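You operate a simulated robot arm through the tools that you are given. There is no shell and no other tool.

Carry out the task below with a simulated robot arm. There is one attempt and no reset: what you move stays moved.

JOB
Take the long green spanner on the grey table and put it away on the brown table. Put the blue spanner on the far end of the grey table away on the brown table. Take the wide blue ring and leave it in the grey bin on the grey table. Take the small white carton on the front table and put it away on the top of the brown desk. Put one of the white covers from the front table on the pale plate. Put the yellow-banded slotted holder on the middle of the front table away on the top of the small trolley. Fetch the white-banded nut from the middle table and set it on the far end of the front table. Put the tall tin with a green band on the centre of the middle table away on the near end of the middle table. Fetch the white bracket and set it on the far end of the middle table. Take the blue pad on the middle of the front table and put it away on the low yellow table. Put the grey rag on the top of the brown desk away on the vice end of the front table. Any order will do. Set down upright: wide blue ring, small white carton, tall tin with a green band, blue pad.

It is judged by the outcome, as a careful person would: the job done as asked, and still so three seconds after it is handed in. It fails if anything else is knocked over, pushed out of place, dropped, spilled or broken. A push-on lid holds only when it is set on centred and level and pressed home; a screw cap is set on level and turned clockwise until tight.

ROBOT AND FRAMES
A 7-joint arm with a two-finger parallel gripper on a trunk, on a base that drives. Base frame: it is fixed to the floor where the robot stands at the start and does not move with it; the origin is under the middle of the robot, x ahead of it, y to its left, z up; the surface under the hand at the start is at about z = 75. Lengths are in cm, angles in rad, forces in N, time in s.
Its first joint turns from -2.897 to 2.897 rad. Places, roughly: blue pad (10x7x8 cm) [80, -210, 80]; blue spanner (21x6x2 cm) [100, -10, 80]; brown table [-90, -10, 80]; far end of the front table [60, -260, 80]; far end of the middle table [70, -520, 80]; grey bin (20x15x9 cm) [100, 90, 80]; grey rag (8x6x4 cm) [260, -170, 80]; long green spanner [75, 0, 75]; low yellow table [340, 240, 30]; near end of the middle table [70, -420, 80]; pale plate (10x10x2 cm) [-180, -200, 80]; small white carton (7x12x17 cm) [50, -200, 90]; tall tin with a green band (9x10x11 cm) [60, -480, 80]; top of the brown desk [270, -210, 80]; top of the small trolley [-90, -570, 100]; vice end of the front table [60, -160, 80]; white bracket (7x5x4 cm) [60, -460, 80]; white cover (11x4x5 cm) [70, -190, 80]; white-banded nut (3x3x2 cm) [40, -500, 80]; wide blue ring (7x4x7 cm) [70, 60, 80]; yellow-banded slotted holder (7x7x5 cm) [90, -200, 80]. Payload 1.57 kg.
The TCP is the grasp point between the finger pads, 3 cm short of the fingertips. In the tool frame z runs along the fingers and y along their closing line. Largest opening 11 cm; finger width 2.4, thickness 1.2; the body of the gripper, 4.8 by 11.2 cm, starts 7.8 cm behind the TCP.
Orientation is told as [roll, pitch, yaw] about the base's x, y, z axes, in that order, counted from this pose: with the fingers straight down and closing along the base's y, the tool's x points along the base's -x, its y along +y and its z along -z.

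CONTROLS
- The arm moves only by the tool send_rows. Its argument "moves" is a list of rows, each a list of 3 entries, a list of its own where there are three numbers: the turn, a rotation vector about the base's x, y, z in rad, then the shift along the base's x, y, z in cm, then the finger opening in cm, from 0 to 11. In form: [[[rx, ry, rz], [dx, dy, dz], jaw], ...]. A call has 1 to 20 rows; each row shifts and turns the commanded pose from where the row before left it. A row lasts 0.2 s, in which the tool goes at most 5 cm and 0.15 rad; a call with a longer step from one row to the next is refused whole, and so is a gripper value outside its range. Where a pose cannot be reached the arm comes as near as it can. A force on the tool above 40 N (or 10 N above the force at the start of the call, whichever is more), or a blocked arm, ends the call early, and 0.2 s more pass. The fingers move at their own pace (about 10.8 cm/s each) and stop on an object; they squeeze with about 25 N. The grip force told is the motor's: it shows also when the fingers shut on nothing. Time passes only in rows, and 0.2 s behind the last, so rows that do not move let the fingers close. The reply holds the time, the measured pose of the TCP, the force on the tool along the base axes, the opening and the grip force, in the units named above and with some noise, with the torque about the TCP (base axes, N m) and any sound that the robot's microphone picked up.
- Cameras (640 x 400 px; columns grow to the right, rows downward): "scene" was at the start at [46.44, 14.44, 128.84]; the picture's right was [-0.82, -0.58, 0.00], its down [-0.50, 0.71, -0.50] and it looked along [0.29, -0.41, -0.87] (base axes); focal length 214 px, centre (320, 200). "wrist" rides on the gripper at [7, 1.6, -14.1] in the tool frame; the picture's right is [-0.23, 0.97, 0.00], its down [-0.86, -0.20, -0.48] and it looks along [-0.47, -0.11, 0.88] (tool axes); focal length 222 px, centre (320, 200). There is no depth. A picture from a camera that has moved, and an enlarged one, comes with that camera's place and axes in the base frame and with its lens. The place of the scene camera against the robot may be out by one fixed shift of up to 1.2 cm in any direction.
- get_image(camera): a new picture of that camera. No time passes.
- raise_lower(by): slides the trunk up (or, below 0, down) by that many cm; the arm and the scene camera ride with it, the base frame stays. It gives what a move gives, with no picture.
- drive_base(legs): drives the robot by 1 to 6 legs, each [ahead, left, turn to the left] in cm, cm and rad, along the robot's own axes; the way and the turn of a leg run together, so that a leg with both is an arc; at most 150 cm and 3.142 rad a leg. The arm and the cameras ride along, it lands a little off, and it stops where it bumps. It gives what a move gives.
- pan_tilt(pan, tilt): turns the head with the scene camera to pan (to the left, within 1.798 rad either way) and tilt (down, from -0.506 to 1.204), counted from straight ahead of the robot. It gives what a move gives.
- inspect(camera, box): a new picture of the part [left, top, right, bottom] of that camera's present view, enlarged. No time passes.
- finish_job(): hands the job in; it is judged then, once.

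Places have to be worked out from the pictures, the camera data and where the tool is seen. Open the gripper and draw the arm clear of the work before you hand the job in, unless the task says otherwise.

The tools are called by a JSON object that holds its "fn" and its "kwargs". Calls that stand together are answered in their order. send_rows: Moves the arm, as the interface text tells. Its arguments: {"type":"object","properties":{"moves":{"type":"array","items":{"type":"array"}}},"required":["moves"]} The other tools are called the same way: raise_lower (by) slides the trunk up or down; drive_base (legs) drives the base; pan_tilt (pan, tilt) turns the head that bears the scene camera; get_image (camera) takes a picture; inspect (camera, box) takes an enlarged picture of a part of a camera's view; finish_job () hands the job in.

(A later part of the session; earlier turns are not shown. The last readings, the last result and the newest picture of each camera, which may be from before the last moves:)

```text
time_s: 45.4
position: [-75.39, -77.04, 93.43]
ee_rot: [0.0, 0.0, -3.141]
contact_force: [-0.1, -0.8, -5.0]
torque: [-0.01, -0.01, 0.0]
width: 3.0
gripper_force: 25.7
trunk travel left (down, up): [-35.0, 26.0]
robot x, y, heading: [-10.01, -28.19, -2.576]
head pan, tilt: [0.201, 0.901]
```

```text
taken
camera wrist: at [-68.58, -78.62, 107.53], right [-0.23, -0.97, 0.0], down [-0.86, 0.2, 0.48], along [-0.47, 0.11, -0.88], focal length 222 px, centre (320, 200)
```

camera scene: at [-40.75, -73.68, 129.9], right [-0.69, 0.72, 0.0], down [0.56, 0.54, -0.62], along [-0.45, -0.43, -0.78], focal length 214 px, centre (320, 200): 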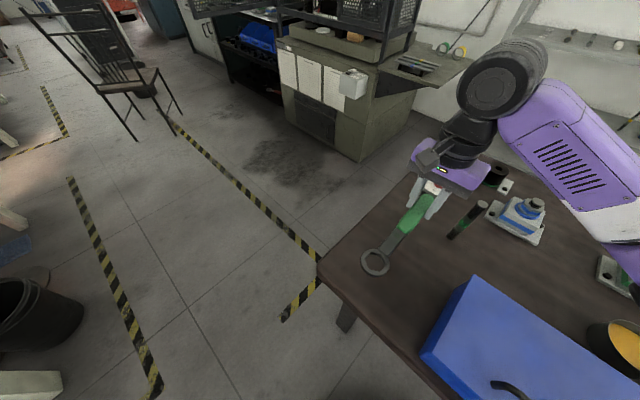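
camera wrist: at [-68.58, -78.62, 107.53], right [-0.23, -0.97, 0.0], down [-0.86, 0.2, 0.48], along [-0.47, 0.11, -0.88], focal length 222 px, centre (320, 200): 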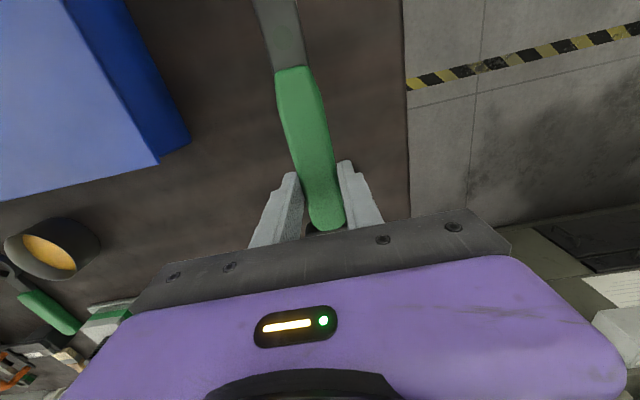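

The black-green tool turns out to be a rod standing upright at about (-85.5, -68.5), top near z 93. I shift 2 cm away from it and come down in steps.

{"fn": "send_rows", "kwargs": {"moves": [[[0, 0, 0], [0, -1.8, 0], 0], [[0, 0, 0], [0, 0, -3], 0], [[0, 0, 0], [0, 0, -3], 0], [[0, 0, 0], [0, 0, -2], 0], [[0, 0, 0], [0, 0, 0], 0]]}}

{"fn": "get_image", "kwargs": {"camera": "scene"}}

{"fn": "get_image", "kwargs": {"camera": "wrist"}}

```text
time_s: 46.6
position: [-75.46, -78.72, 85.54]
ee_rot: [0.0, 0.001, -3.141]
contact_force: [0.5, 1.6, -6.0]
torque: [0.03, 0.05, -0.01]
width: 2.97
gripper_force: 25.3
trunk travel left (down, up): [-35.0, 26.0]
robot x, y, heading: [-10.05, -28.6, -2.575]
head pan, tilt: [0.201, 0.901]
```

```text
taken
camera scene: at [-40.75, -73.68, 129.89], right [-0.69, 0.72, 0.0], down [0.56, 0.54, -0.62], along [-0.45, -0.43, -0.78], focal length 214 px, centre (320, 200)
```

scene: 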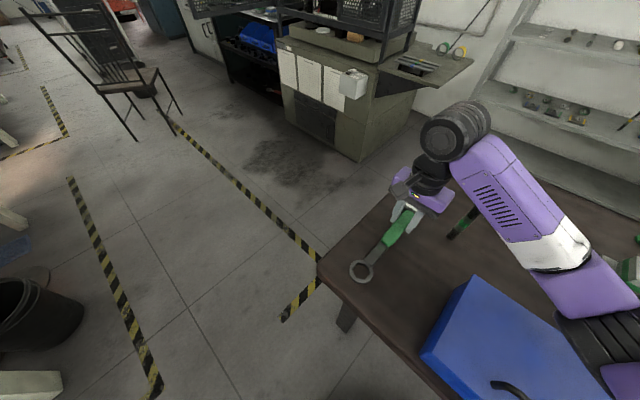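

```text
taken
camera wrist: at [-68.54, -80.33, 99.58], right [-0.23, -0.97, 0.0], down [-0.86, 0.2, 0.48], along [-0.47, 0.11, -0.88], focal length 222 px, centre (320, 200)
```

wrist: 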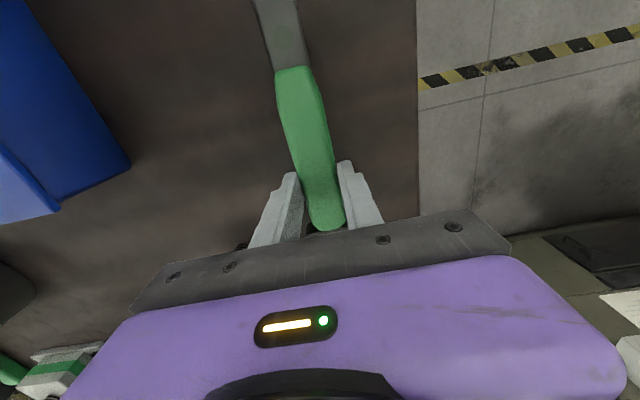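

The forearm stays well above the rod. I lower on in small steps to feel the table.

{"fn": "send_rows", "kwargs": {"moves": [[[0, 0, 0], [0, 0, -1], 0], [[0, 0, 0], [0, 0, -1], 0], [[0, 0, 0], [0, 0, -0.6], 0], [[0, 0, 0], [0, 0, 0], 0]]}}

{"fn": "inspect", "kwargs": {"camera": "scene", "box": [320, 140, 500, 320]}}

```text
time_s: 47.6
position: [-75.47, -78.78, 83.08]
ee_rot: [0.002, -0.001, -3.139]
contact_force: [0.2, 1.4, 12.8]
torque: [0.18, -0.61, 0.05]
width: 2.95
gripper_force: 24.8
trunk travel left (down, up): [-35.0, 26.0]
robot x, y, heading: [-9.84, -28.46, -2.576]
head pan, tilt: [0.201, 0.901]
```

```text
2.22 times, centred on (410, 230) of scene
camera zoom: at [-40.72, -73.65, 129.94], right [-0.69, 0.72, 0.0], down [0.56, 0.54, -0.62], along [-0.45, -0.43, -0.78], focal length 477 px, centre (120, 133)
```

zoom: 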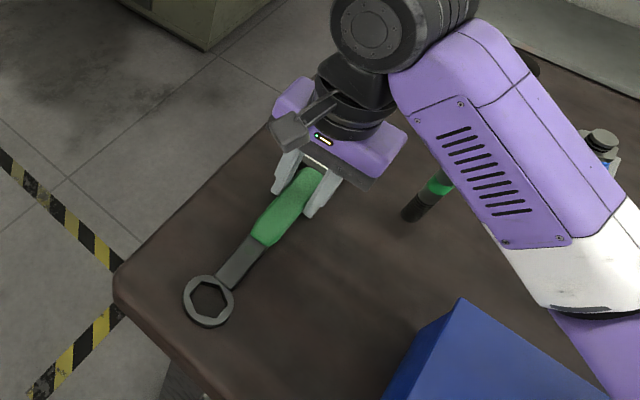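

The spanner has touched down (table at about z 80). I ease up 0.15 cm, open to 5.5 cm, and lift away.

{"fn": "send_rows", "kwargs": {"moves": [[[0, 0, 0], [0, 0, 0.15], 0], [[0, 0, 0], [0, 0, 0], 5.5], [[0, 0, 0], [0, 0, 0], 5.5], [[0, 0, 0], [0, 0, 1], 5.5], [[0, 0, 0], [0, 0, 3], 5.5], [[0, 0, 0], [0, 0, 4], 5.5], [[0, 0, 0], [0, 0, 5], 5.5], [[0, 0, 0], [0, 0, 5], 5.5], [[0, 0, 0], [0, 0, 5], 5.5], [[0, 0, 0], [0, 0, 0], 5.5]]}}

{"fn": "get_image", "kwargs": {"camera": "scene"}}

{"fn": "get_image", "kwargs": {"camera": "wrist"}}

```text
time_s: 49.8
position: [-75.36, -78.8, 106.31]
ee_rot: [0.0, 0.003, -3.142]
contact_force: [-0.7, 0.3, 0.1]
torque: [-0.05, -0.01, -0.01]
width: 5.48
gripper_force: 0.1
trunk travel left (down, up): [-35.0, 26.0]
robot x, y, heading: [-9.95, -28.53, -2.575]
head pan, tilt: [0.201, 0.901]
```

```text
taken
camera scene: at [-40.75, -73.68, 129.89], right [-0.69, 0.72, 0.0], down [0.56, 0.54, -0.62], along [-0.45, -0.43, -0.78], focal length 214 px, centre (320, 200)
```

scene: 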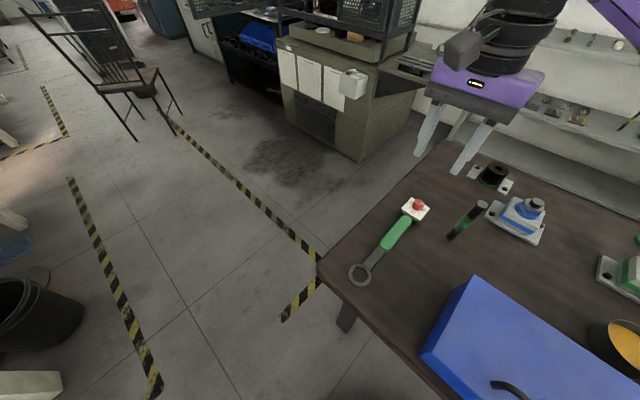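

```text
taken
camera wrist: at [-68.56, -80.42, 120.45], right [-0.23, -0.97, 0.0], down [-0.86, 0.2, 0.48], along [-0.46, 0.11, -0.88], focal length 222 px, centre (320, 200)
```

wrist: 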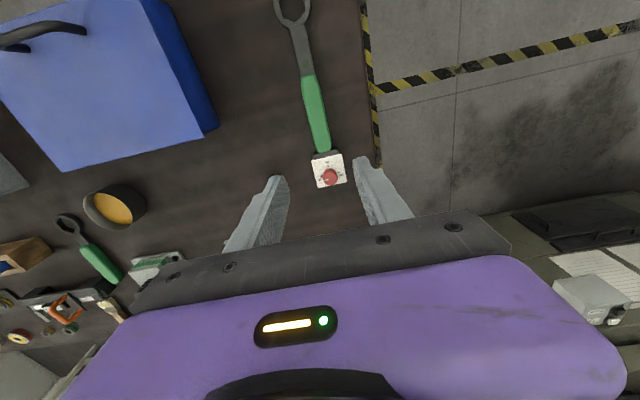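

The green spanner lies well on the brown table, clear of everything. Next is the blue spanner: I raise the trunk, turn right to face +y, then drive to the open end of the grey table.

{"fn": "raise_lower", "kwargs": {"by": 14}}

{"fn": "drive_base", "kwargs": {"legs": [[0, 0, -1.1]]}}

{"fn": "pan_tilt", "kwargs": {"pan": 0.0, "tilt": 0.7}}

{"fn": "get_image", "kwargs": {"camera": "scene"}}

```text
time_s: 51.5
position: [-75.27, -78.68, 120.3]
ee_rot: [0.0, 0.004, -3.141]
contact_force: [0.8, -0.3, -0.7]
torque: [0.02, 0.02, 0.04]
width: 5.5
gripper_force: 0.1
trunk travel left (down, up): [-49.0, 12.0]
robot x, y, heading: [-9.98, -28.68, -2.567]
head pan, tilt: [0.201, 0.901]
```

```text
time_s: 54.7
position: [-84.7, 6.74, 120.33]
ee_rot: [0.001, 0.0, 2.044]
contact_force: [1.0, -0.9, -0.8]
torque: [-0.01, -0.01, 0.0]
width: 5.48
gripper_force: 0.1
trunk travel left (down, up): [-49.0, 12.0]
robot x, y, heading: [-9.94, -28.54, 2.61]
head pan, tilt: [0.201, 0.901]
```

```text
time_s: 55.4
position: [-84.67, 6.79, 120.26]
ee_rot: [0.0, 0.003, 2.043]
contact_force: [-1.1, -0.1, -0.1]
torque: [-0.03, -0.04, 0.03]
width: 5.51
gripper_force: 0.1
trunk travel left (down, up): [-49.0, 12.0]
robot x, y, heading: [-9.53, -28.69, 2.61]
head pan, tilt: [0.0, 0.7]
```

```text
taken
camera scene: at [-64.36, -19.99, 145.51], right [0.5, 0.86, 0.0], down [0.56, -0.33, -0.76], along [-0.66, 0.39, -0.64], focal length 214 px, centre (320, 200)
```

scene: 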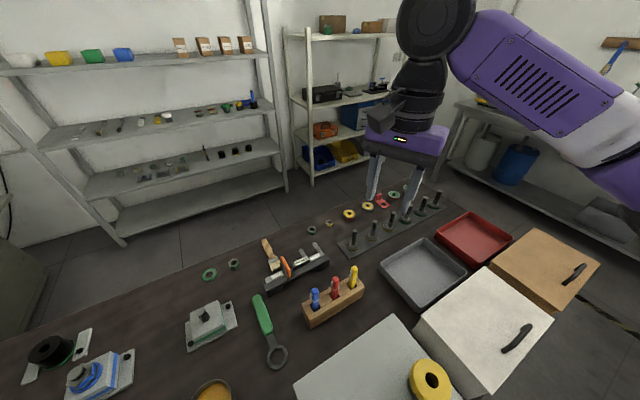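

All is clear below. I finish the turn to face +y, then back off and move sideways to the end of the grey table.

{"fn": "drive_base", "kwargs": {"legs": [[0, 0, -1.04]]}}

{"fn": "drive_base", "kwargs": {"legs": [[-58, 0, 0], [0, -92, 0]]}}

{"fn": "pan_tilt", "kwargs": {"pan": 0.0, "tilt": 0.8}}

{"fn": "get_image", "kwargs": {"camera": "scene"}}

{"fn": "get_image", "kwargs": {"camera": "wrist"}}

```text
time_s: 58.4
position: [-18.92, 53.68, 120.22]
ee_rot: [0.001, 0.001, 1.025]
contact_force: [-0.7, 0.0, 0.3]
torque: [0.03, -0.03, 0.01]
width: 5.54
gripper_force: 0.1
trunk travel left (down, up): [-49.0, 12.0]
robot x, y, heading: [-9.96, -28.81, 1.593]
head pan, tilt: [0.0, 0.7]
```

```text
time_s: 66.1
position: [75.27, -2.83, 120.32]
ee_rot: [0.002, 0.003, 1.012]
contact_force: [0.5, -0.5, 0.2]
torque: [-0.01, 0.03, -0.03]
width: 5.5
gripper_force: 0.1
trunk travel left (down, up): [-49.0, 12.0]
robot x, y, heading: [83.44, -84.93, 1.579]
head pan, tilt: [0.0, 0.7]
```

```text
time_s: 66.8
position: [75.27, -2.91, 120.31]
ee_rot: [0.001, 0.002, 1.012]
contact_force: [0.0, 0.4, 0.0]
torque: [0.01, 0.0, -0.02]
width: 5.48
gripper_force: 0.0
trunk travel left (down, up): [-49.0, 12.0]
robot x, y, heading: [83.18, -85.56, 1.579]
head pan, tilt: [0.0, 0.799]
```

```text
taken
camera scene: at [62.84, -34.65, 144.69], right [1.0, 0.01, 0.0], down [0.01, -0.72, -0.7], along [-0.01, 0.7, -0.72], focal length 214 px, centre (320, 200)
```

scene: 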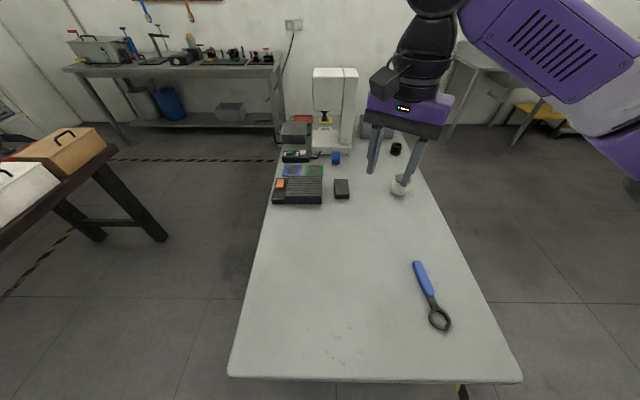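

```text
taken
camera wrist: at [70.18, -7.96, 134.41], right [-0.71, 0.71, 0.0], down [0.62, 0.62, 0.48], along [0.34, 0.34, -0.88], focal length 222 px, centre (320, 200)
```

wrist: 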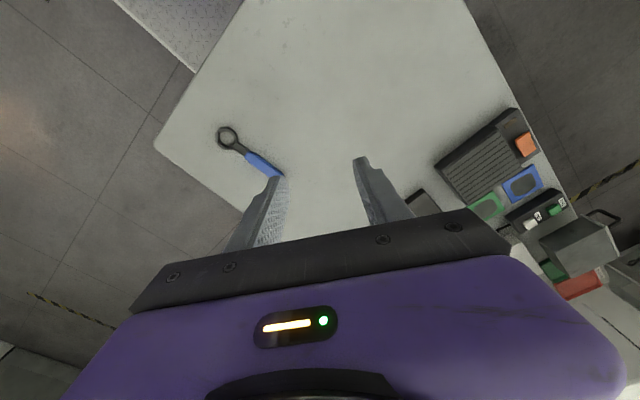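

The blue spanner lies from about (96, 1.7) to (98.2, -19), almost along y. I lower the trunk and bring the hand over its handle at (96.8, -7), turned to close across it.

{"fn": "raise_lower", "kwargs": {"by": -14}}

{"fn": "send_rows", "kwargs": {"moves": [[[0, 0, 0.13], [4.3, -0.8, 0], 11], [[0, 0, 0.13], [4.3, -0.8, 0], 11], [[0, 0, 0.13], [4.3, -0.8, 0], 11], [[0, 0, 0.13], [4.3, -0.8, 0], 11], [[0, 0, 0.13], [4.3, -0.9, 0], 11], [[0, 0, 0], [0, 0, -4], 11], [[0, 0, 0], [0, 0, -4], 11], [[0, 0, 0], [0, 0, -4], 11], [[0, 0, 0], [0, 0, -4], 11], [[0, 0, 0], [0, 0, 0], 11]]}}

{"fn": "get_image", "kwargs": {"camera": "wrist"}}

{"fn": "get_image", "kwargs": {"camera": "scene"}}

```text
time_s: 68.5
position: [75.39, -3.0, 106.32]
ee_rot: [-0.001, 0.0, 1.011]
contact_force: [-0.4, 0.5, 0.9]
torque: [-0.03, -0.02, 0.0]
width: 5.5
gripper_force: 0.0
trunk travel left (down, up): [-35.0, 26.0]
robot x, y, heading: [83.2, -85.15, 1.581]
head pan, tilt: [0.0, 0.799]
```

```text
time_s: 70.7
position: [96.97, -7.17, 90.39]
ee_rot: [0.0, 0.003, 1.663]
contact_force: [1.1, -0.2, 0.1]
torque: [0.02, -0.04, 0.0]
width: 11.01
gripper_force: 0.0
trunk travel left (down, up): [-35.0, 26.0]
robot x, y, heading: [83.38, -85.62, 1.586]
head pan, tilt: [0.0, 0.799]
```

```text
taken
camera wrist: at [95.91, -14.19, 104.47], right [-0.99, 0.14, 0.0], down [0.12, 0.87, 0.48], along [0.07, 0.47, -0.88], focal length 222 px, centre (320, 200)
```

wrist: 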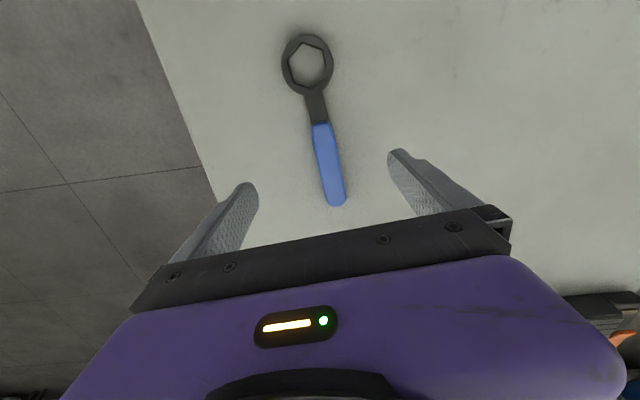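

```text
taken
camera scene: at [62.85, -34.66, 130.69], right [1.0, 0.01, 0.0], down [0.01, -0.72, -0.7], along [-0.01, 0.7, -0.72], focal length 214 px, centre (320, 200)
```

scene: 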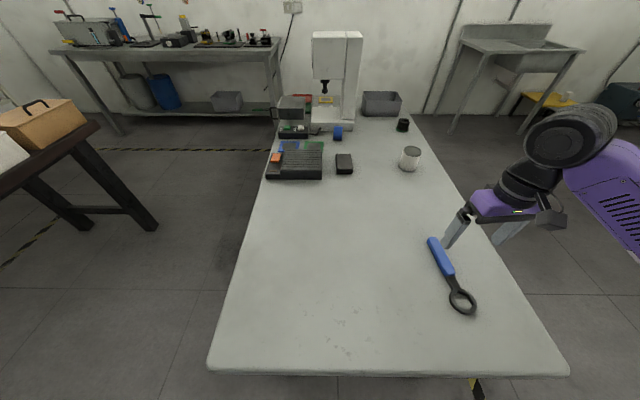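

The handle axis passes x 96.5 at y -8, at yaw about 1.64. I correct by half a centimetre, go down to the table and grip.

{"fn": "send_rows", "kwargs": {"moves": [[[0, 0, -0.027], [-0.45, -0.8, -3], 11], [[0, 0, 0], [0, 0, -4], 11], [[0, 0, 0], [0, 0, -4], 11], [[0, 0, 0], [0, 0, -0.9], 11], [[0, 0, 0], [0, 0, -0.3], 11], [[0, 0, 0], [0, 0, 0], 11]]}}

{"fn": "get_image", "kwargs": {"camera": "wrist"}}

```text
time_s: 72.0
position: [96.54, -7.92, 77.91]
ee_rot: [0.0, 0.003, 1.634]
contact_force: [-0.1, 0.6, 1.7]
torque: [-0.02, -0.07, 0.01]
width: 11.02
gripper_force: 0.1
trunk travel left (down, up): [-35.0, 26.0]
robot x, y, heading: [83.48, -85.29, 1.583]
head pan, tilt: [0.0, 0.799]
```

```text
taken
camera wrist: at [95.1, -14.92, 92.12], right [-0.99, 0.16, 0.0], down [0.14, 0.87, 0.48], along [0.08, 0.47, -0.88], focal length 222 px, centre (320, 200)
```

wrist: 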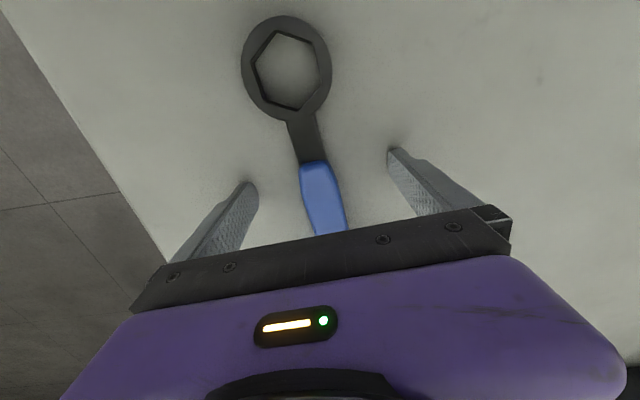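

The fingers straddle the handle's end. I close and lift gently.

{"fn": "send_rows", "kwargs": {"moves": [[[0, 0, 0], [0, 0, 0.1], 11], [[0, 0, 0], [0, 0, 0], 0], [[0, 0, 0], [0, 0, 0], 0], [[0, 0, 0], [0, 0, 0], 0], [[0, 0, 0], [0, 0, 0], 0], [[0, 0, 0], [0, 0, 0], 0], [[0, 0, 0], [0, 0, 0.5], 0], [[0, 0, 0], [0, 0, 1], 0], [[0, 0, 0], [0, 0, 1], 0], [[0, 0, 0], [0, 0, 0], 0]]}}

{"fn": "get_image", "kwargs": {"camera": "wrist"}}

```text
time_s: 74.2
position: [96.37, -7.78, 80.65]
ee_rot: [0.0, 0.003, 1.636]
contact_force: [0.5, 0.1, -2.8]
torque: [-0.01, 0.04, -0.01]
width: 2.96
gripper_force: 24.9
trunk travel left (down, up): [-35.0, 26.0]
robot x, y, heading: [83.34, -85.05, 1.578]
head pan, tilt: [0.0, 0.799]
```

```text
taken
camera wrist: at [95.09, -14.82, 94.77], right [-0.99, 0.16, 0.0], down [0.14, 0.87, 0.48], along [0.08, 0.47, -0.88], focal length 222 px, centre (320, 200)
```

wrist: 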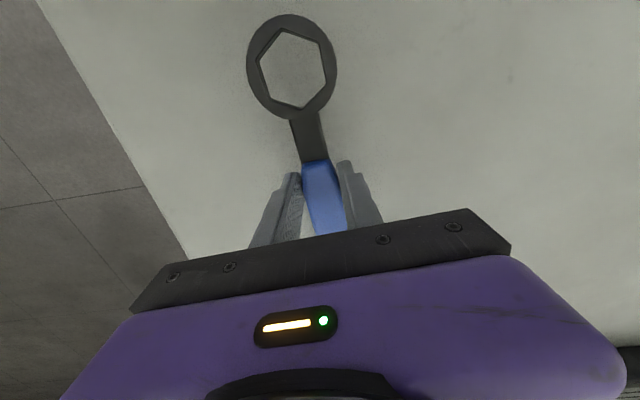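

Held and balanced (2.8 N). I lift to z 107, drive sideways back and turn left to face the brown table.

{"fn": "send_rows", "kwargs": {"moves": [[[0, 0, 0], [0, 0, 3], 0], [[0, 0, 0], [0, 0, 4], 0], [[0, 0, 0], [0, 0, 4], 0], [[0, 0, 0], [0, 0, 4], 0], [[0, 0, 0], [0, 0, 4], 0], [[0, 0, 0], [0, 0, 4], 0], [[0, 0, 0], [0, 0, 3.5], 0], [[0, 0, 0], [0, 0, 0], 0]]}}

{"fn": "drive_base", "kwargs": {"legs": [[0, 78, 0], [0, 0, 1.56]]}}

{"fn": "pan_tilt", "kwargs": {"pan": 0.0, "tilt": 0.9}}

{"fn": "get_image", "kwargs": {"camera": "scene"}}

{"fn": "get_image", "kwargs": {"camera": "wrist"}}

```text
time_s: 76.0
position: [96.42, -7.85, 107.31]
ee_rot: [0.001, 0.002, 1.634]
contact_force: [0.2, 0.0, -2.7]
torque: [-0.01, 0.01, 0.0]
width: 2.99
gripper_force: 25.6
trunk travel left (down, up): [-35.0, 26.0]
robot x, y, heading: [83.63, -85.14, 1.574]
head pan, tilt: [0.0, 0.799]
```

```text
time_s: 84.0
position: [-71.4, -71.64, 107.32]
ee_rot: [-0.001, 0.002, -3.091]
contact_force: [-0.2, -0.2, -1.7]
torque: [-0.02, -0.04, 0.0]
width: 2.97
gripper_force: 24.5
trunk travel left (down, up): [-35.0, 26.0]
robot x, y, heading: [5.37, -85.6, 3.133]
head pan, tilt: [0.0, 0.799]
```

```text
time_s: 84.7
position: [-71.31, -71.62, 107.24]
ee_rot: [0.0, 0.0, -3.091]
contact_force: [-0.5, 0.6, -2.6]
torque: [-0.01, -0.03, -0.02]
width: 2.98
gripper_force: 25.2
trunk travel left (down, up): [-35.0, 26.0]
robot x, y, heading: [5.76, -85.53, 3.136]
head pan, tilt: [0.0, 0.901]
```

```text
taken
camera scene: at [-44.71, -105.58, 129.9], right [0.01, 1.0, 0.0], down [0.78, 0.0, -0.62], along [-0.62, 0.0, -0.78], focal length 214 px, centre (320, 200)
```

scene: 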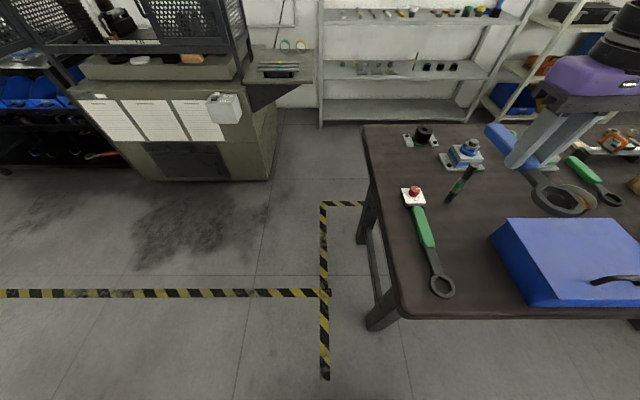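

```text
taken
camera wrist: at [-64.47, -72.84, 121.42], right [-0.18, -0.98, 0.0], down [-0.86, 0.16, 0.48], along [-0.47, 0.08, -0.88], focal length 222 px, centre (320, 200)
```

wrist: 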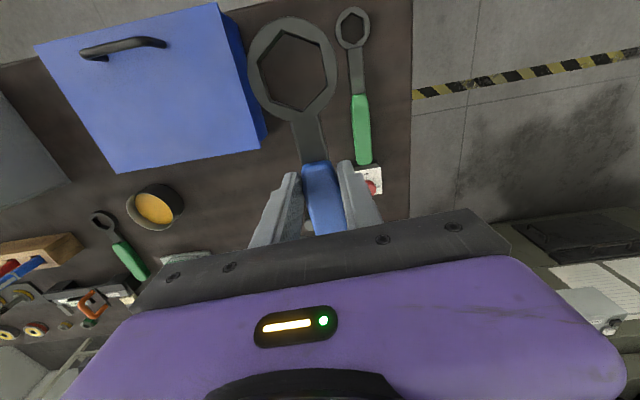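

The gap between the green spanner (y -78) and the toolbox (y -60.5) takes the blue one at y -68.5. I move there, square it up and lower to just above the table at z 80.

{"fn": "send_rows", "kwargs": {"moves": [[[0, 0, -0.05], [3.8, 3.1, 0], 0], [[0, 0, 0], [0, 0, -4], 0], [[0, 0, 0], [0, 0, -4], 0], [[0, 0, 0], [0, 0, -4], 0], [[0, 0, 0], [0, 0, -4], 0], [[0, 0, 0], [0, 0, -4], 0], [[0, 0, 0], [0, 0, -2], 0], [[0, 0, 0], [0, 0, 0], 0]]}}

{"fn": "get_image", "kwargs": {"camera": "scene"}}

{"fn": "get_image", "kwargs": {"camera": "wrist"}}

```text
time_s: 86.5
position: [-67.62, -68.62, 85.13]
ee_rot: [-0.001, 0.003, -3.142]
contact_force: [0.5, 0.6, -1.7]
torque: [-0.01, 0.01, 0.01]
width: 2.97
gripper_force: 24.8
trunk travel left (down, up): [-35.0, 26.0]
robot x, y, heading: [5.6, -86.05, 3.136]
head pan, tilt: [0.0, 0.901]
```

```text
taken
camera scene: at [-44.7, -105.58, 129.9], right [0.0, 1.0, 0.0], down [0.78, 0.0, -0.62], along [-0.62, 0.0, -0.78], focal length 214 px, centre (320, 200)
```

scene: 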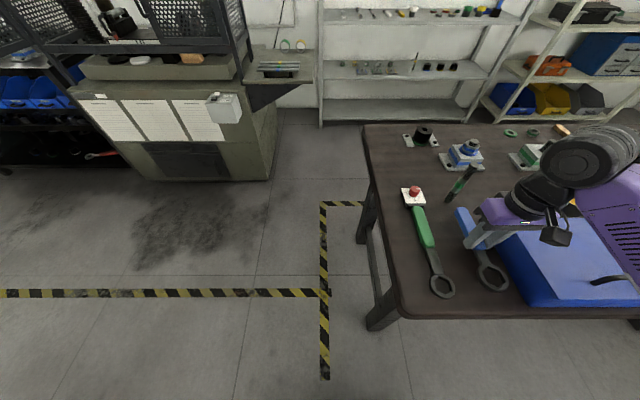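

```text
taken
camera wrist: at [-60.77, -70.07, 99.34], right [-0.23, -0.97, 0.0], down [-0.86, 0.2, 0.48], along [-0.47, 0.11, -0.88], focal length 222 px, centre (320, 200)
```

wrist: 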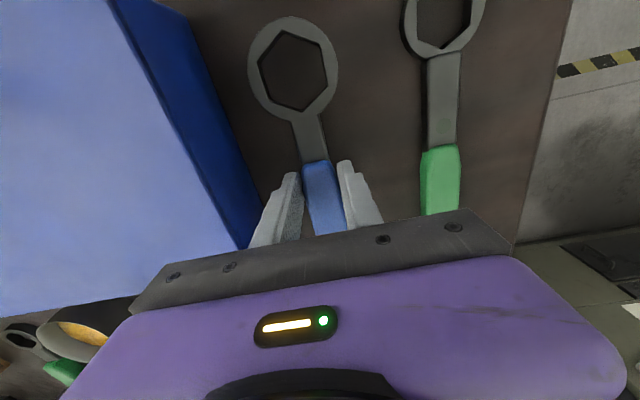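

Clearances look fine. I lower the last 2 cm in small steps.

{"fn": "send_rows", "kwargs": {"moves": [[[0, 0, 0], [0, 0, -1], 0], [[0, 0, 0], [0, 0, -0.6], 0], [[0, 0, 0], [0, 0, -0.3], 0], [[0, 0, 0], [0, 0, 0], 0]]}}

```text
time_s: 87.5
position: [-67.49, -68.44, 83.46]
ee_rot: [0.0, 0.002, -3.141]
contact_force: [1.4, -0.7, -2.9]
torque: [-0.02, -0.01, 0.0]
width: 2.97
gripper_force: 25.6
trunk travel left (down, up): [-35.0, 26.0]
robot x, y, heading: [5.42, -86.03, 3.136]
head pan, tilt: [0.0, 0.901]
```

No contact yet; I go on by 0.2 cm steps.

{"fn": "send_rows", "kwargs": {"moves": [[[0, 0, 0], [0, 0, -0.2], 0], [[0, 0, 0], [0, 0, -0.2], 0], [[0, 0, 0], [0, 0, 0], 0]]}}

```text
time_s: 88.3
position: [-67.6, -68.51, 83.14]
ee_rot: [0.0, 0.001, -3.143]
contact_force: [1.1, 0.8, 11.0]
torque: [0.01, -0.61, 0.06]
width: 2.94
gripper_force: 24.6
trunk travel left (down, up): [-35.0, 26.0]
robot x, y, heading: [5.49, -86.12, 3.135]
head pan, tilt: [0.0, 0.901]
```

Contact at z 83.1, so the spanner rests on the table. I ease up slightly, open and lift away.

{"fn": "send_rows", "kwargs": {"moves": [[[0, 0, 0], [0, 0, 0.1], 0], [[0, 0, 0], [0, 0, 0], 5], [[0, 0, 0], [0, 0, 0], 5], [[0, 0, 0], [0, 0, 1], 5], [[0, 0, 0], [0, 0, 3], 5], [[0, 0, 0], [0, 0, 4], 5], [[0, 0, 0], [0, 0, 5], 5], [[0, 0, 0], [0, 0, 5], 5], [[0, 0, 0], [0, 0, 5], 5], [[0, 0, 0], [0, 0, 0], 5]]}}

{"fn": "get_image", "kwargs": {"camera": "scene"}}

{"fn": "get_image", "kwargs": {"camera": "wrist"}}

```text
time_s: 90.5
position: [-67.71, -68.53, 106.47]
ee_rot: [0.003, 0.003, -3.142]
contact_force: [0.0, 0.6, 0.3]
torque: [0.02, -0.02, -0.02]
width: 5.02
gripper_force: 0.1
trunk travel left (down, up): [-35.0, 26.0]
robot x, y, heading: [5.64, -85.84, 3.135]
head pan, tilt: [0.0, 0.901]
```

```text
taken
camera scene: at [-44.71, -105.58, 129.9], right [0.0, 1.0, 0.0], down [0.78, 0.0, -0.62], along [-0.62, 0.0, -0.78], focal length 214 px, centre (320, 200)
```

scene: 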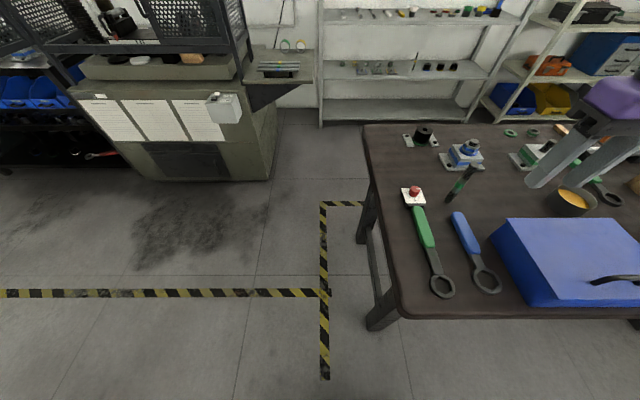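

```text
taken
camera wrist: at [-60.93, -70.1, 120.52], right [-0.23, -0.97, 0.0], down [-0.86, 0.2, 0.48], along [-0.46, 0.11, -0.88], focal length 222 px, centre (320, 200)
```

wrist: 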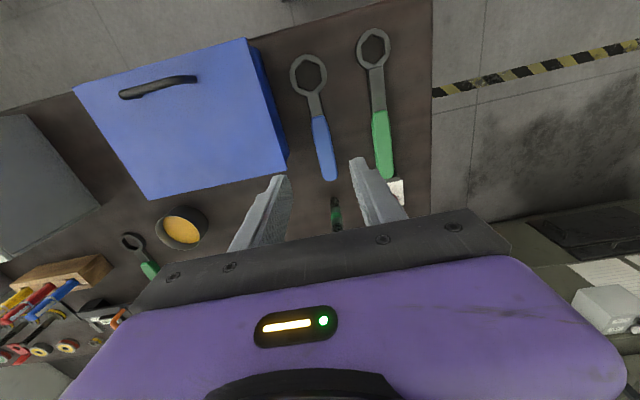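

Both spanners are down on the brown table and nothing else moved. Now the blue ring: still facing -x, I back out to the far side of the grey table and then move sideways along it.

{"fn": "drive_base", "kwargs": {"legs": [[-150, 0, 0], [0, -105, 0]]}}

{"fn": "pan_tilt", "kwargs": {"pan": -0.3, "tilt": 0.7}}

{"fn": "get_image", "kwargs": {"camera": "scene"}}

{"fn": "get_image", "kwargs": {"camera": "wrist"}}

```text
time_s: 103.2
position: [85.24, 37.04, 106.34]
ee_rot: [0.0, 0.002, -3.124]
contact_force: [-0.8, 0.7, -0.3]
torque: [0.01, -0.04, 0.01]
width: 5.02
gripper_force: 0.1
trunk travel left (down, up): [-35.0, 26.0]
robot x, y, heading: [158.8, 20.87, -3.128]
head pan, tilt: [0.0, 0.901]
```

```text
time_s: 104.0
position: [85.12, 37.11, 106.36]
ee_rot: [0.0, 0.003, -3.124]
contact_force: [-1.0, -0.1, 0.2]
torque: [-0.01, 0.02, -0.02]
width: 5.03
gripper_force: 0.0
trunk travel left (down, up): [-35.0, 26.0]
robot x, y, heading: [158.81, 21.26, -3.13]
head pan, tilt: [-0.3, 0.7]
```

```text
taken
camera scene: at [108.28, 2.87, 131.51], right [0.28, 0.96, 0.0], down [0.62, -0.18, -0.76], along [-0.73, 0.22, -0.64], focal length 214 px, centre (320, 200)
```

scene: 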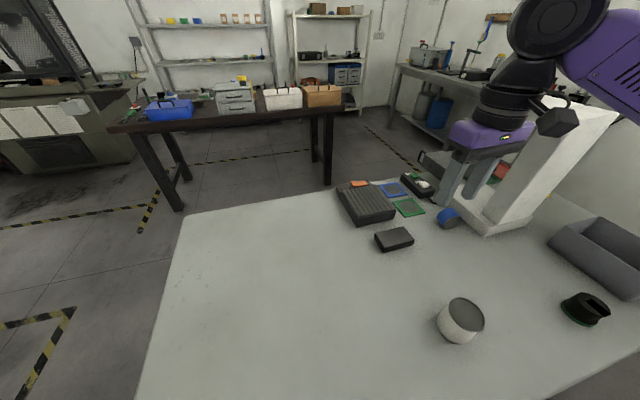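

```text
taken
camera wrist: at [92.07, 35.6, 120.48], right [-0.21, -0.98, 0.0], down [-0.86, 0.19, 0.48], along [-0.47, 0.1, -0.88], focal length 222 px, centre (320, 200)
```

wrist: 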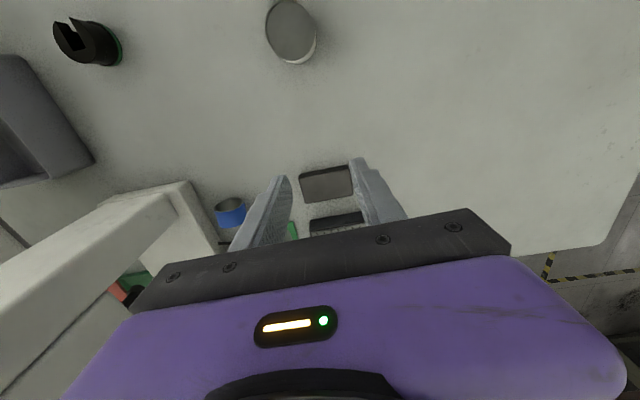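

I see the ring beside the press base, the white can, the black fitting and the bin. I enlarge the ring from both cameras.

{"fn": "inspect", "kwargs": {"camera": "scene", "box": [400, 160, 540, 260]}}

{"fn": "inspect", "kwargs": {"camera": "wrist", "box": [160, 160, 320, 260]}}

{"fn": "inspect", "kwargs": {"camera": "scene", "box": [420, 60, 640, 340]}}

```text
4.00 times, centred on (470, 210) of scene
camera zoom: at [108.28, 2.87, 131.51], right [0.28, 0.96, 0.0], down [0.62, -0.18, -0.76], along [-0.73, 0.22, -0.64], focal length 858 px, centre (-280, 160)
```

zoom: 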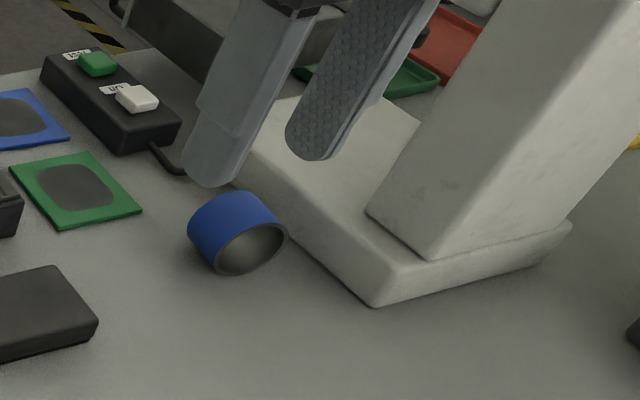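

```text
4.00 times, centred on (240, 210) of wrist
camera zoom: at [92.07, 35.6, 120.48], right [-0.21, -0.98, 0.0], down [-0.86, 0.19, 0.48], along [-0.47, 0.1, -0.88], focal length 888 px, centre (640, 160)
```

zoom: 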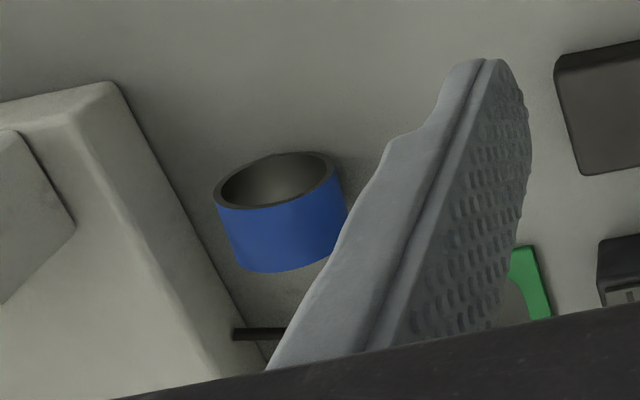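

```text
1.43 times, centred on (530, 200) of scene
camera zoom: at [108.28, 2.87, 131.51], right [0.28, 0.96, 0.0], down [0.62, -0.18, -0.76], along [-0.73, 0.22, -0.64], focal length 306 px, centre (20, 200)
```

zoom: 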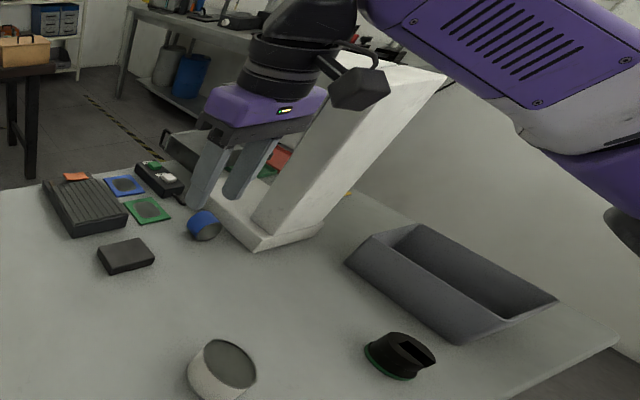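

The ring stands on its rim like a wheel, axis roughly along x, near (71, 61), beside the press base (y about 68 and up). I drive 24 cm further along to reach both ring and bin well, then look from nearer.

{"fn": "drive_base", "kwargs": {"legs": [[4.5, -24, 0]]}}

{"fn": "send_rows", "kwargs": {"moves": [[[0, 0, -0.14], [-2, -3, 0], 8], [[0, 0, -0.14], [-2, -3, 0], 8], [[0, 0, -0.14], [-2, -2, 0], 8], [[0, 0, -0.14], [-2, 0, 0], 8], [[0, 0, -0.14], [-1, 0, 0], 8], [[0, 0, -0.14], [0, 0, 0], 8], [[0, 0, -0.14], [0, 0, 0], 8], [[0, 0, -0.14], [0, 0, 0], 8], [[0, 0, -0.14], [0, 0, 0], 8], [[0, 0, -0.14], [0, 0, 0], 8], [[0, 0, -0.14], [0, 0, 0], 8], [[0, 0, 0], [0, 0, -4], 8], [[0, 0, 0], [0, 0, -4], 8], [[0, 0, 0], [0, 0, 0], 8]]}}

{"fn": "get_image", "kwargs": {"camera": "wrist"}}

{"fn": "get_image", "kwargs": {"camera": "scene"}}

```text
time_s: 105.8
position: [80.54, 61.27, 106.32]
ee_rot: [-0.001, 0.002, -3.129]
contact_force: [-0.5, 0.8, -0.3]
torque: [0.02, -0.03, -0.01]
width: 5.02
gripper_force: 0.0
trunk travel left (down, up): [-35.0, 26.0]
robot x, y, heading: [154.54, 45.04, -3.131]
head pan, tilt: [-0.3, 0.7]
```

```text
time_s: 108.8
position: [71.75, 53.3, 98.3]
ee_rot: [0.002, 0.001, 1.615]
contact_force: [-0.1, 0.2, 0.3]
torque: [-0.01, 0.0, 0.04]
width: 8.01
gripper_force: 0.0
trunk travel left (down, up): [-35.0, 26.0]
robot x, y, heading: [154.25, 45.37, -3.132]
head pan, tilt: [-0.3, 0.7]
```

```text
taken
camera wrist: at [70.28, 46.39, 112.33], right [-0.98, 0.18, 0.0], down [0.16, 0.86, 0.48], along [0.09, 0.47, -0.88], focal length 222 px, centre (320, 200)
```

wrist: 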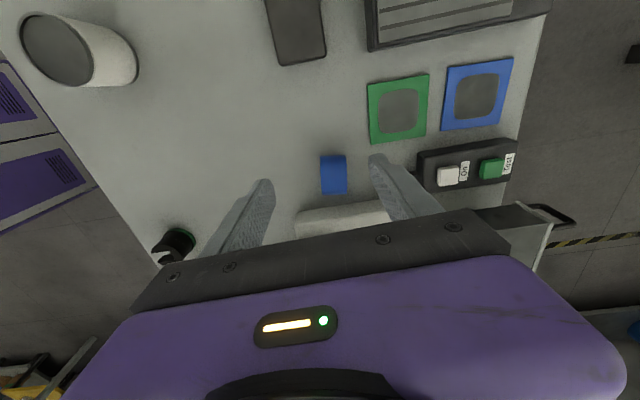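

```text
taken
camera scene: at [103.55, 27.14, 131.52], right [0.29, 0.96, 0.0], down [0.62, -0.19, -0.76], along [-0.73, 0.22, -0.64], focal length 214 px, centre (320, 200)
```

scene: 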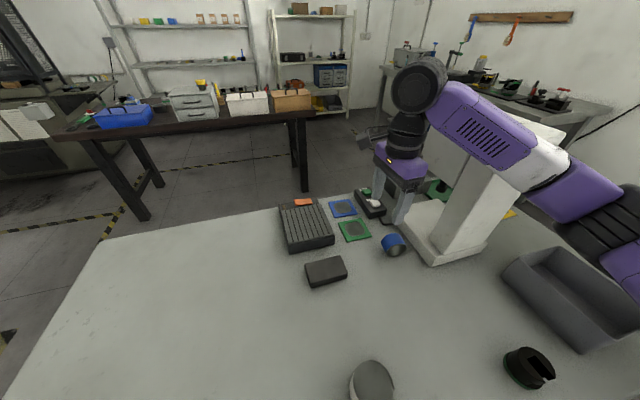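

From above the ring is a 4 cm wide band with its axis nearly along x, top near (70.8, 59). I enlarge it for its exact angle.

{"fn": "inspect", "kwargs": {"camera": "wrist", "box": [280, 130, 400, 230]}}

{"fn": "inspect", "kwargs": {"camera": "scene", "box": [340, 190, 480, 280]}}

```text
4.00 times, centred on (340, 180) of wrist
camera zoom: at [70.28, 46.39, 112.33], right [-0.98, 0.18, 0.0], down [0.16, 0.86, 0.48], along [0.09, 0.47, -0.88], focal length 888 px, centre (240, 280)
```

zoom: 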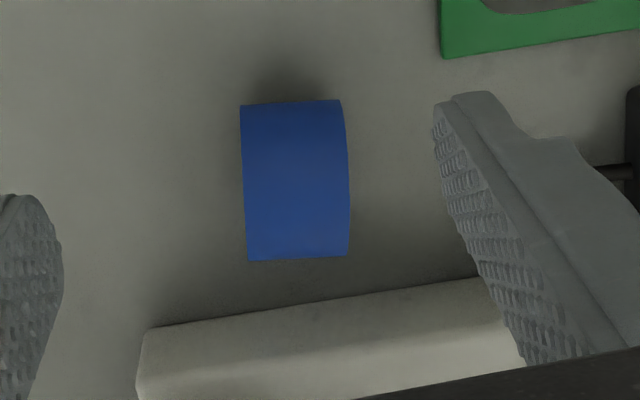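

```text
4.44 times, centred on (410, 235) of scene
camera zoom: at [103.55, 27.14, 131.52], right [0.29, 0.96, 0.0], down [0.62, -0.19, -0.76], along [-0.73, 0.22, -0.64], focal length 953 px, centre (-80, 44)
```

zoom: 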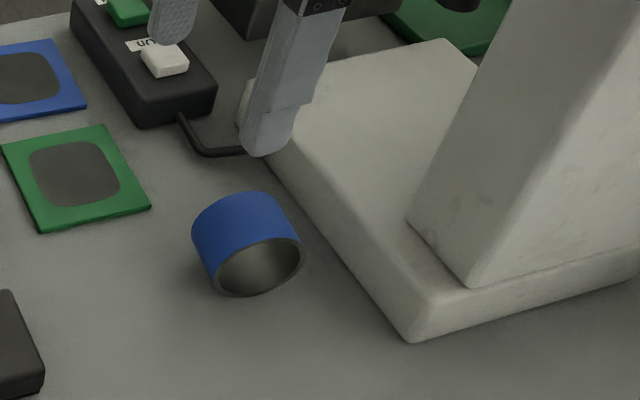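

The ring's centre is about (70.8, 60.0), axis turned -0.14 rad from x. To keep the forearm clear of the press I shift the robot 20 cm to -y, then come over the ring with yaw 1.43.

{"fn": "drive_base", "kwargs": {"legs": [[0, 20, 0]]}}

```text
time_s: 110.4
position: [71.99, 33.04, 98.35]
ee_rot: [-0.001, 0.001, 1.615]
contact_force: [0.0, -0.1, 0.5]
torque: [-0.03, 0.0, 0.01]
width: 7.99
gripper_force: 0.1
trunk travel left (down, up): [-35.0, 26.0]
robot x, y, heading: [154.42, 24.65, -3.131]
head pan, tilt: [-0.3, 0.7]
```

I move over the ring and come down to z 90, then check.

{"fn": "send_rows", "kwargs": {"moves": [[[0, 0, -0.095], [-0.2, 4.5, 0], 8], [[0, 0, -0.09], [-0.2, 4.5, 0], 8], [[0, 0, 0], [-0.2, 4.5, 0], 8], [[0, 0, 0], [-0.2, 4.5, 0], 8], [[0, 0, 0], [-0.2, 4.5, 0], 8], [[0, 0, 0], [-0.2, 4.4, 0], 8], [[0, 0, 0], [0, 0, -4], 8], [[0, 0, 0], [0, 0, -4], 8], [[0, 0, 0], [0, 0, 0], 8]]}}

{"fn": "get_image", "kwargs": {"camera": "wrist"}}

{"fn": "get_image", "kwargs": {"camera": "scene"}}

```text
time_s: 112.4
position: [70.67, 60.02, 90.24]
ee_rot: [0.001, 0.0, 1.431]
contact_force: [-0.5, -0.2, 0.4]
torque: [0.01, 0.01, 0.01]
width: 7.99
gripper_force: 0.0
trunk travel left (down, up): [-35.0, 26.0]
robot x, y, heading: [154.47, 24.88, -3.133]
head pan, tilt: [-0.3, 0.7]
```

```text
taken
camera wrist: at [67.98, 53.39, 104.37], right [-0.93, 0.36, 0.0], down [0.32, 0.82, 0.48], along [0.17, 0.45, -0.88], focal length 222 px, centre (320, 200)
```

wrist: 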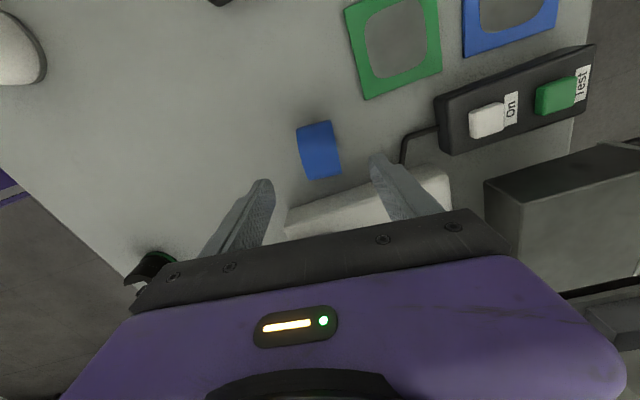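

```text
taken
camera scene: at [103.74, 6.87, 131.52], right [0.29, 0.96, 0.0], down [0.62, -0.18, -0.76], along [-0.73, 0.22, -0.64], focal length 214 px, centre (320, 200)
```

scene: 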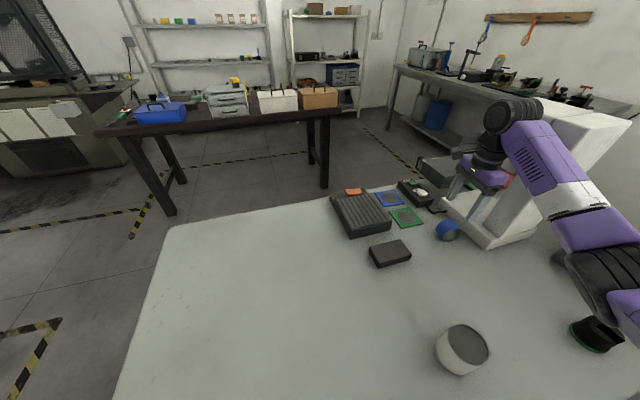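

The fingers line up with the ring. Before going lower I look at where the elbow hangs relative to the can and the fitting.

{"fn": "pan_tilt", "kwargs": {"pan": -1.0, "tilt": 0.7}}

{"fn": "get_image", "kwargs": {"camera": "scene"}}

```text
time_s: 113.5
position: [70.65, 60.01, 90.28]
ee_rot: [0.001, 0.002, 1.432]
contact_force: [-0.1, -0.3, 0.5]
torque: [0.03, -0.03, -0.02]
width: 7.95
gripper_force: 0.0
trunk travel left (down, up): [-35.0, 26.0]
robot x, y, heading: [154.62, 24.68, -3.141]
head pan, tilt: [-1.0, 0.7]
```

```text
taken
camera scene: at [107.21, 11.53, 131.51], right [0.84, 0.55, 0.0], down [0.35, -0.54, -0.76], along [-0.42, 0.64, -0.64], focal length 214 px, centre (320, 200)
```

scene: 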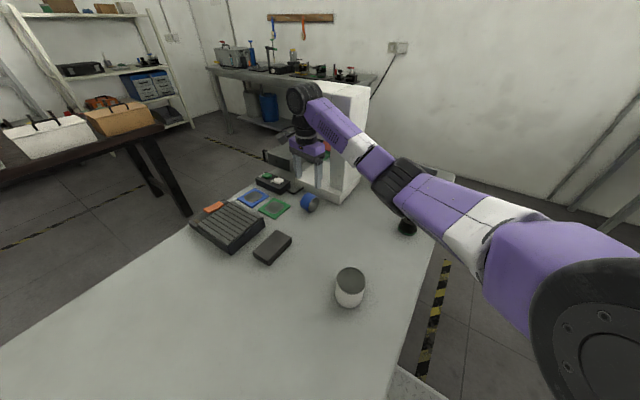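

The elbow hangs clear of the can and the black fitting. I lower the hand around the ring to z 78.5.

{"fn": "send_rows", "kwargs": {"moves": [[[0, 0, 0], [0, 0, -4], 8], [[0, 0, 0], [0, 0, -4], 8], [[0, 0, 0], [0, 0, -2.5], 8], [[0, 0, 0], [0, 0, -1.2], 8], [[0, 0, 0], [0, 0, 0], 8]]}}

{"fn": "get_image", "kwargs": {"camera": "wrist"}}

{"fn": "get_image", "kwargs": {"camera": "scene"}}

```text
time_s: 114.7
position: [70.69, 59.97, 78.61]
ee_rot: [-0.001, 0.002, 1.431]
contact_force: [0.4, 0.6, 0.6]
torque: [-0.02, -0.01, 0.02]
width: 7.99
gripper_force: 0.1
trunk travel left (down, up): [-35.0, 26.0]
robot x, y, heading: [154.77, 24.96, -3.135]
head pan, tilt: [-1.0, 0.7]
```

```text
taken
camera wrist: at [67.99, 53.3, 92.67], right [-0.93, 0.36, 0.0], down [0.32, 0.82, 0.48], along [0.17, 0.45, -0.88], focal length 222 px, centre (320, 200)
```

wrist: 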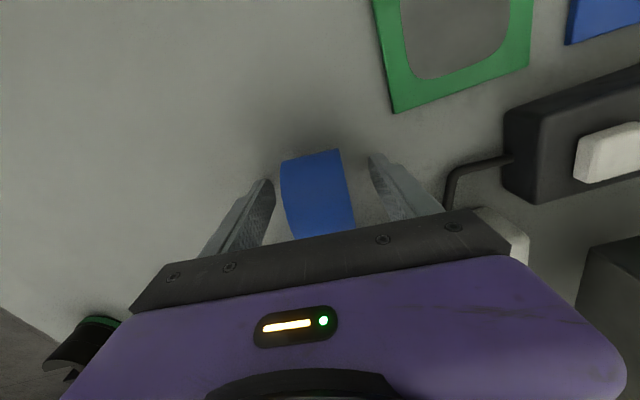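

```text
taken
camera scene: at [107.23, 11.53, 131.52], right [0.84, 0.55, 0.0], down [0.35, -0.54, -0.76], along [-0.42, 0.64, -0.64], focal length 214 px, centre (320, 200)
```

scene: 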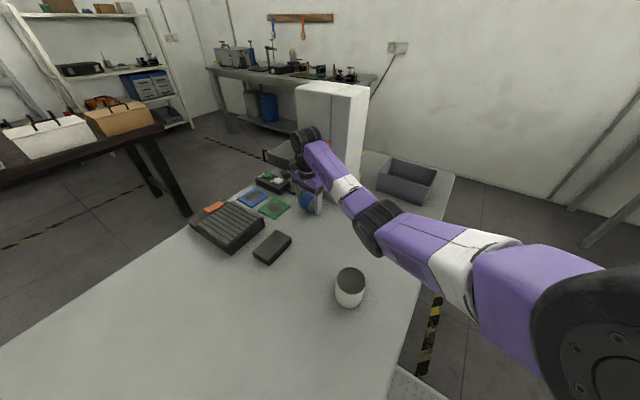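

The ring sits between the fingers. I close and lift a little.

{"fn": "send_rows", "kwargs": {"moves": [[[0, 0, 0], [0, 0, 0], 0], [[0, 0, 0], [0, 0, 0], 0], [[0, 0, 0], [0, 0, 0], 0], [[0, 0, 0], [0, 0, 0], 0], [[0, 0, 0], [0, 0, 0.5], 0], [[0, 0, 0], [0, 0, 1], 0], [[0, 0, 0], [0, 0, 1.5], 0], [[0, 0, 0], [0, 0, 0], 0]]}}

{"fn": "get_image", "kwargs": {"camera": "wrist"}}

```text
time_s: 116.5
position: [70.54, 59.93, 81.54]
ee_rot: [-0.001, 0.001, 1.432]
contact_force: [-0.4, 0.0, -3.1]
torque: [0.02, 0.02, -0.04]
width: 3.97
gripper_force: 25.1
trunk travel left (down, up): [-35.0, 26.0]
robot x, y, heading: [154.37, 25.1, -3.132]
head pan, tilt: [-1.0, 0.7]
```

```text
taken
camera wrist: at [67.95, 53.32, 95.65], right [-0.93, 0.36, 0.0], down [0.32, 0.82, 0.48], along [0.17, 0.45, -0.88], focal length 222 px, centre (320, 200)
```

wrist: 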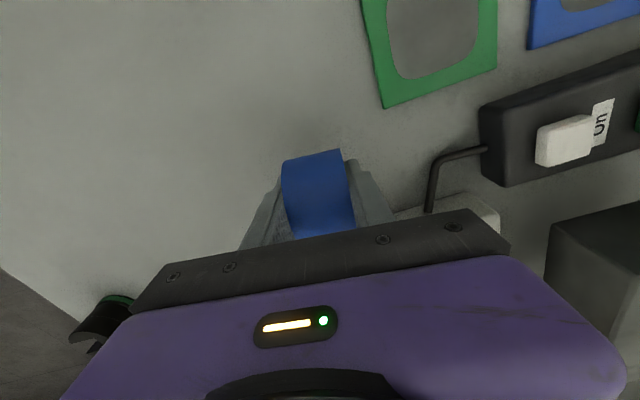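

Ring held (3.1 N). I lift it, move first along +x away from the press, then look down for the bin.

{"fn": "send_rows", "kwargs": {"moves": [[[0, 0, 0], [0, 0, 4], 0], [[0, 0, 0], [0, 0, 4], 0], [[0, 0, 0], [0, 0, 4], 0], [[0, 0, 0], [0, 0, 4], 0], [[0, 0, 0], [0, 0, 4], 0], [[0, 0, 0], [4.5, 0, 0], 0], [[0, 0, 0], [4.5, 0, 0], 0], [[0, 0, 0], [4.5, 0, 0], 0], [[0, 0, 0], [4.5, 0, 0], 0], [[0, 0, 0], [4.5, 0, 0], 0], [[0, 0, 0], [4.5, 0, 0], 0], [[0, 0, 0], [2.5, 3, 0], 0], [[0, 0, 0], [0, 4, 0], 0], [[0, 0, 0], [0, 4, 0], 0], [[0, 0, 0], [0, 0, 0], 0]]}}

{"fn": "get_image", "kwargs": {"camera": "wrist"}}

{"fn": "get_image", "kwargs": {"camera": "scene"}}

```text
time_s: 119.7
position: [100.35, 71.07, 101.42]
ee_rot: [0.0, 0.001, 1.433]
contact_force: [0.0, 0.5, -1.7]
torque: [-0.02, -0.01, 0.02]
width: 3.98
gripper_force: 25.5
trunk travel left (down, up): [-35.0, 26.0]
robot x, y, heading: [154.88, 24.59, -3.132]
head pan, tilt: [-1.0, 0.7]
```

```text
taken
camera wrist: at [97.56, 64.51, 115.61], right [-0.93, 0.36, 0.0], down [0.32, 0.82, 0.48], along [0.17, 0.45, -0.88], focal length 222 px, centre (320, 200)
```

wrist: 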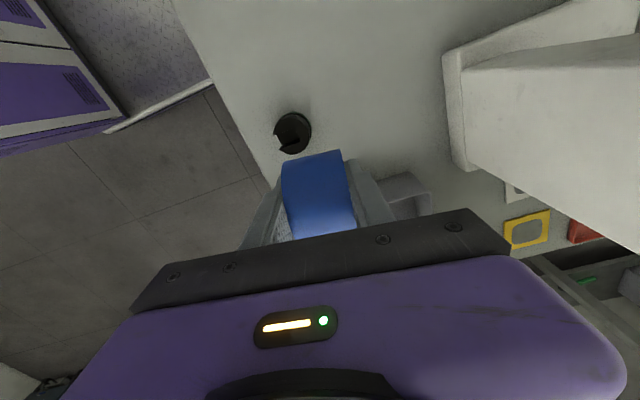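

```text
taken
camera scene: at [107.22, 11.54, 131.51], right [0.84, 0.55, 0.0], down [0.35, -0.54, -0.76], along [-0.42, 0.64, -0.64], focal length 214 px, centre (320, 200)
```

scene: 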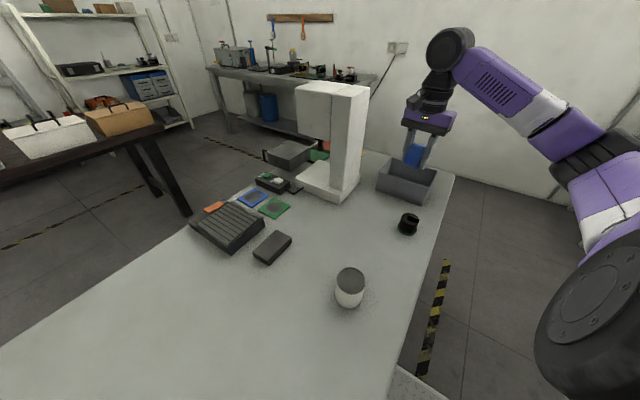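

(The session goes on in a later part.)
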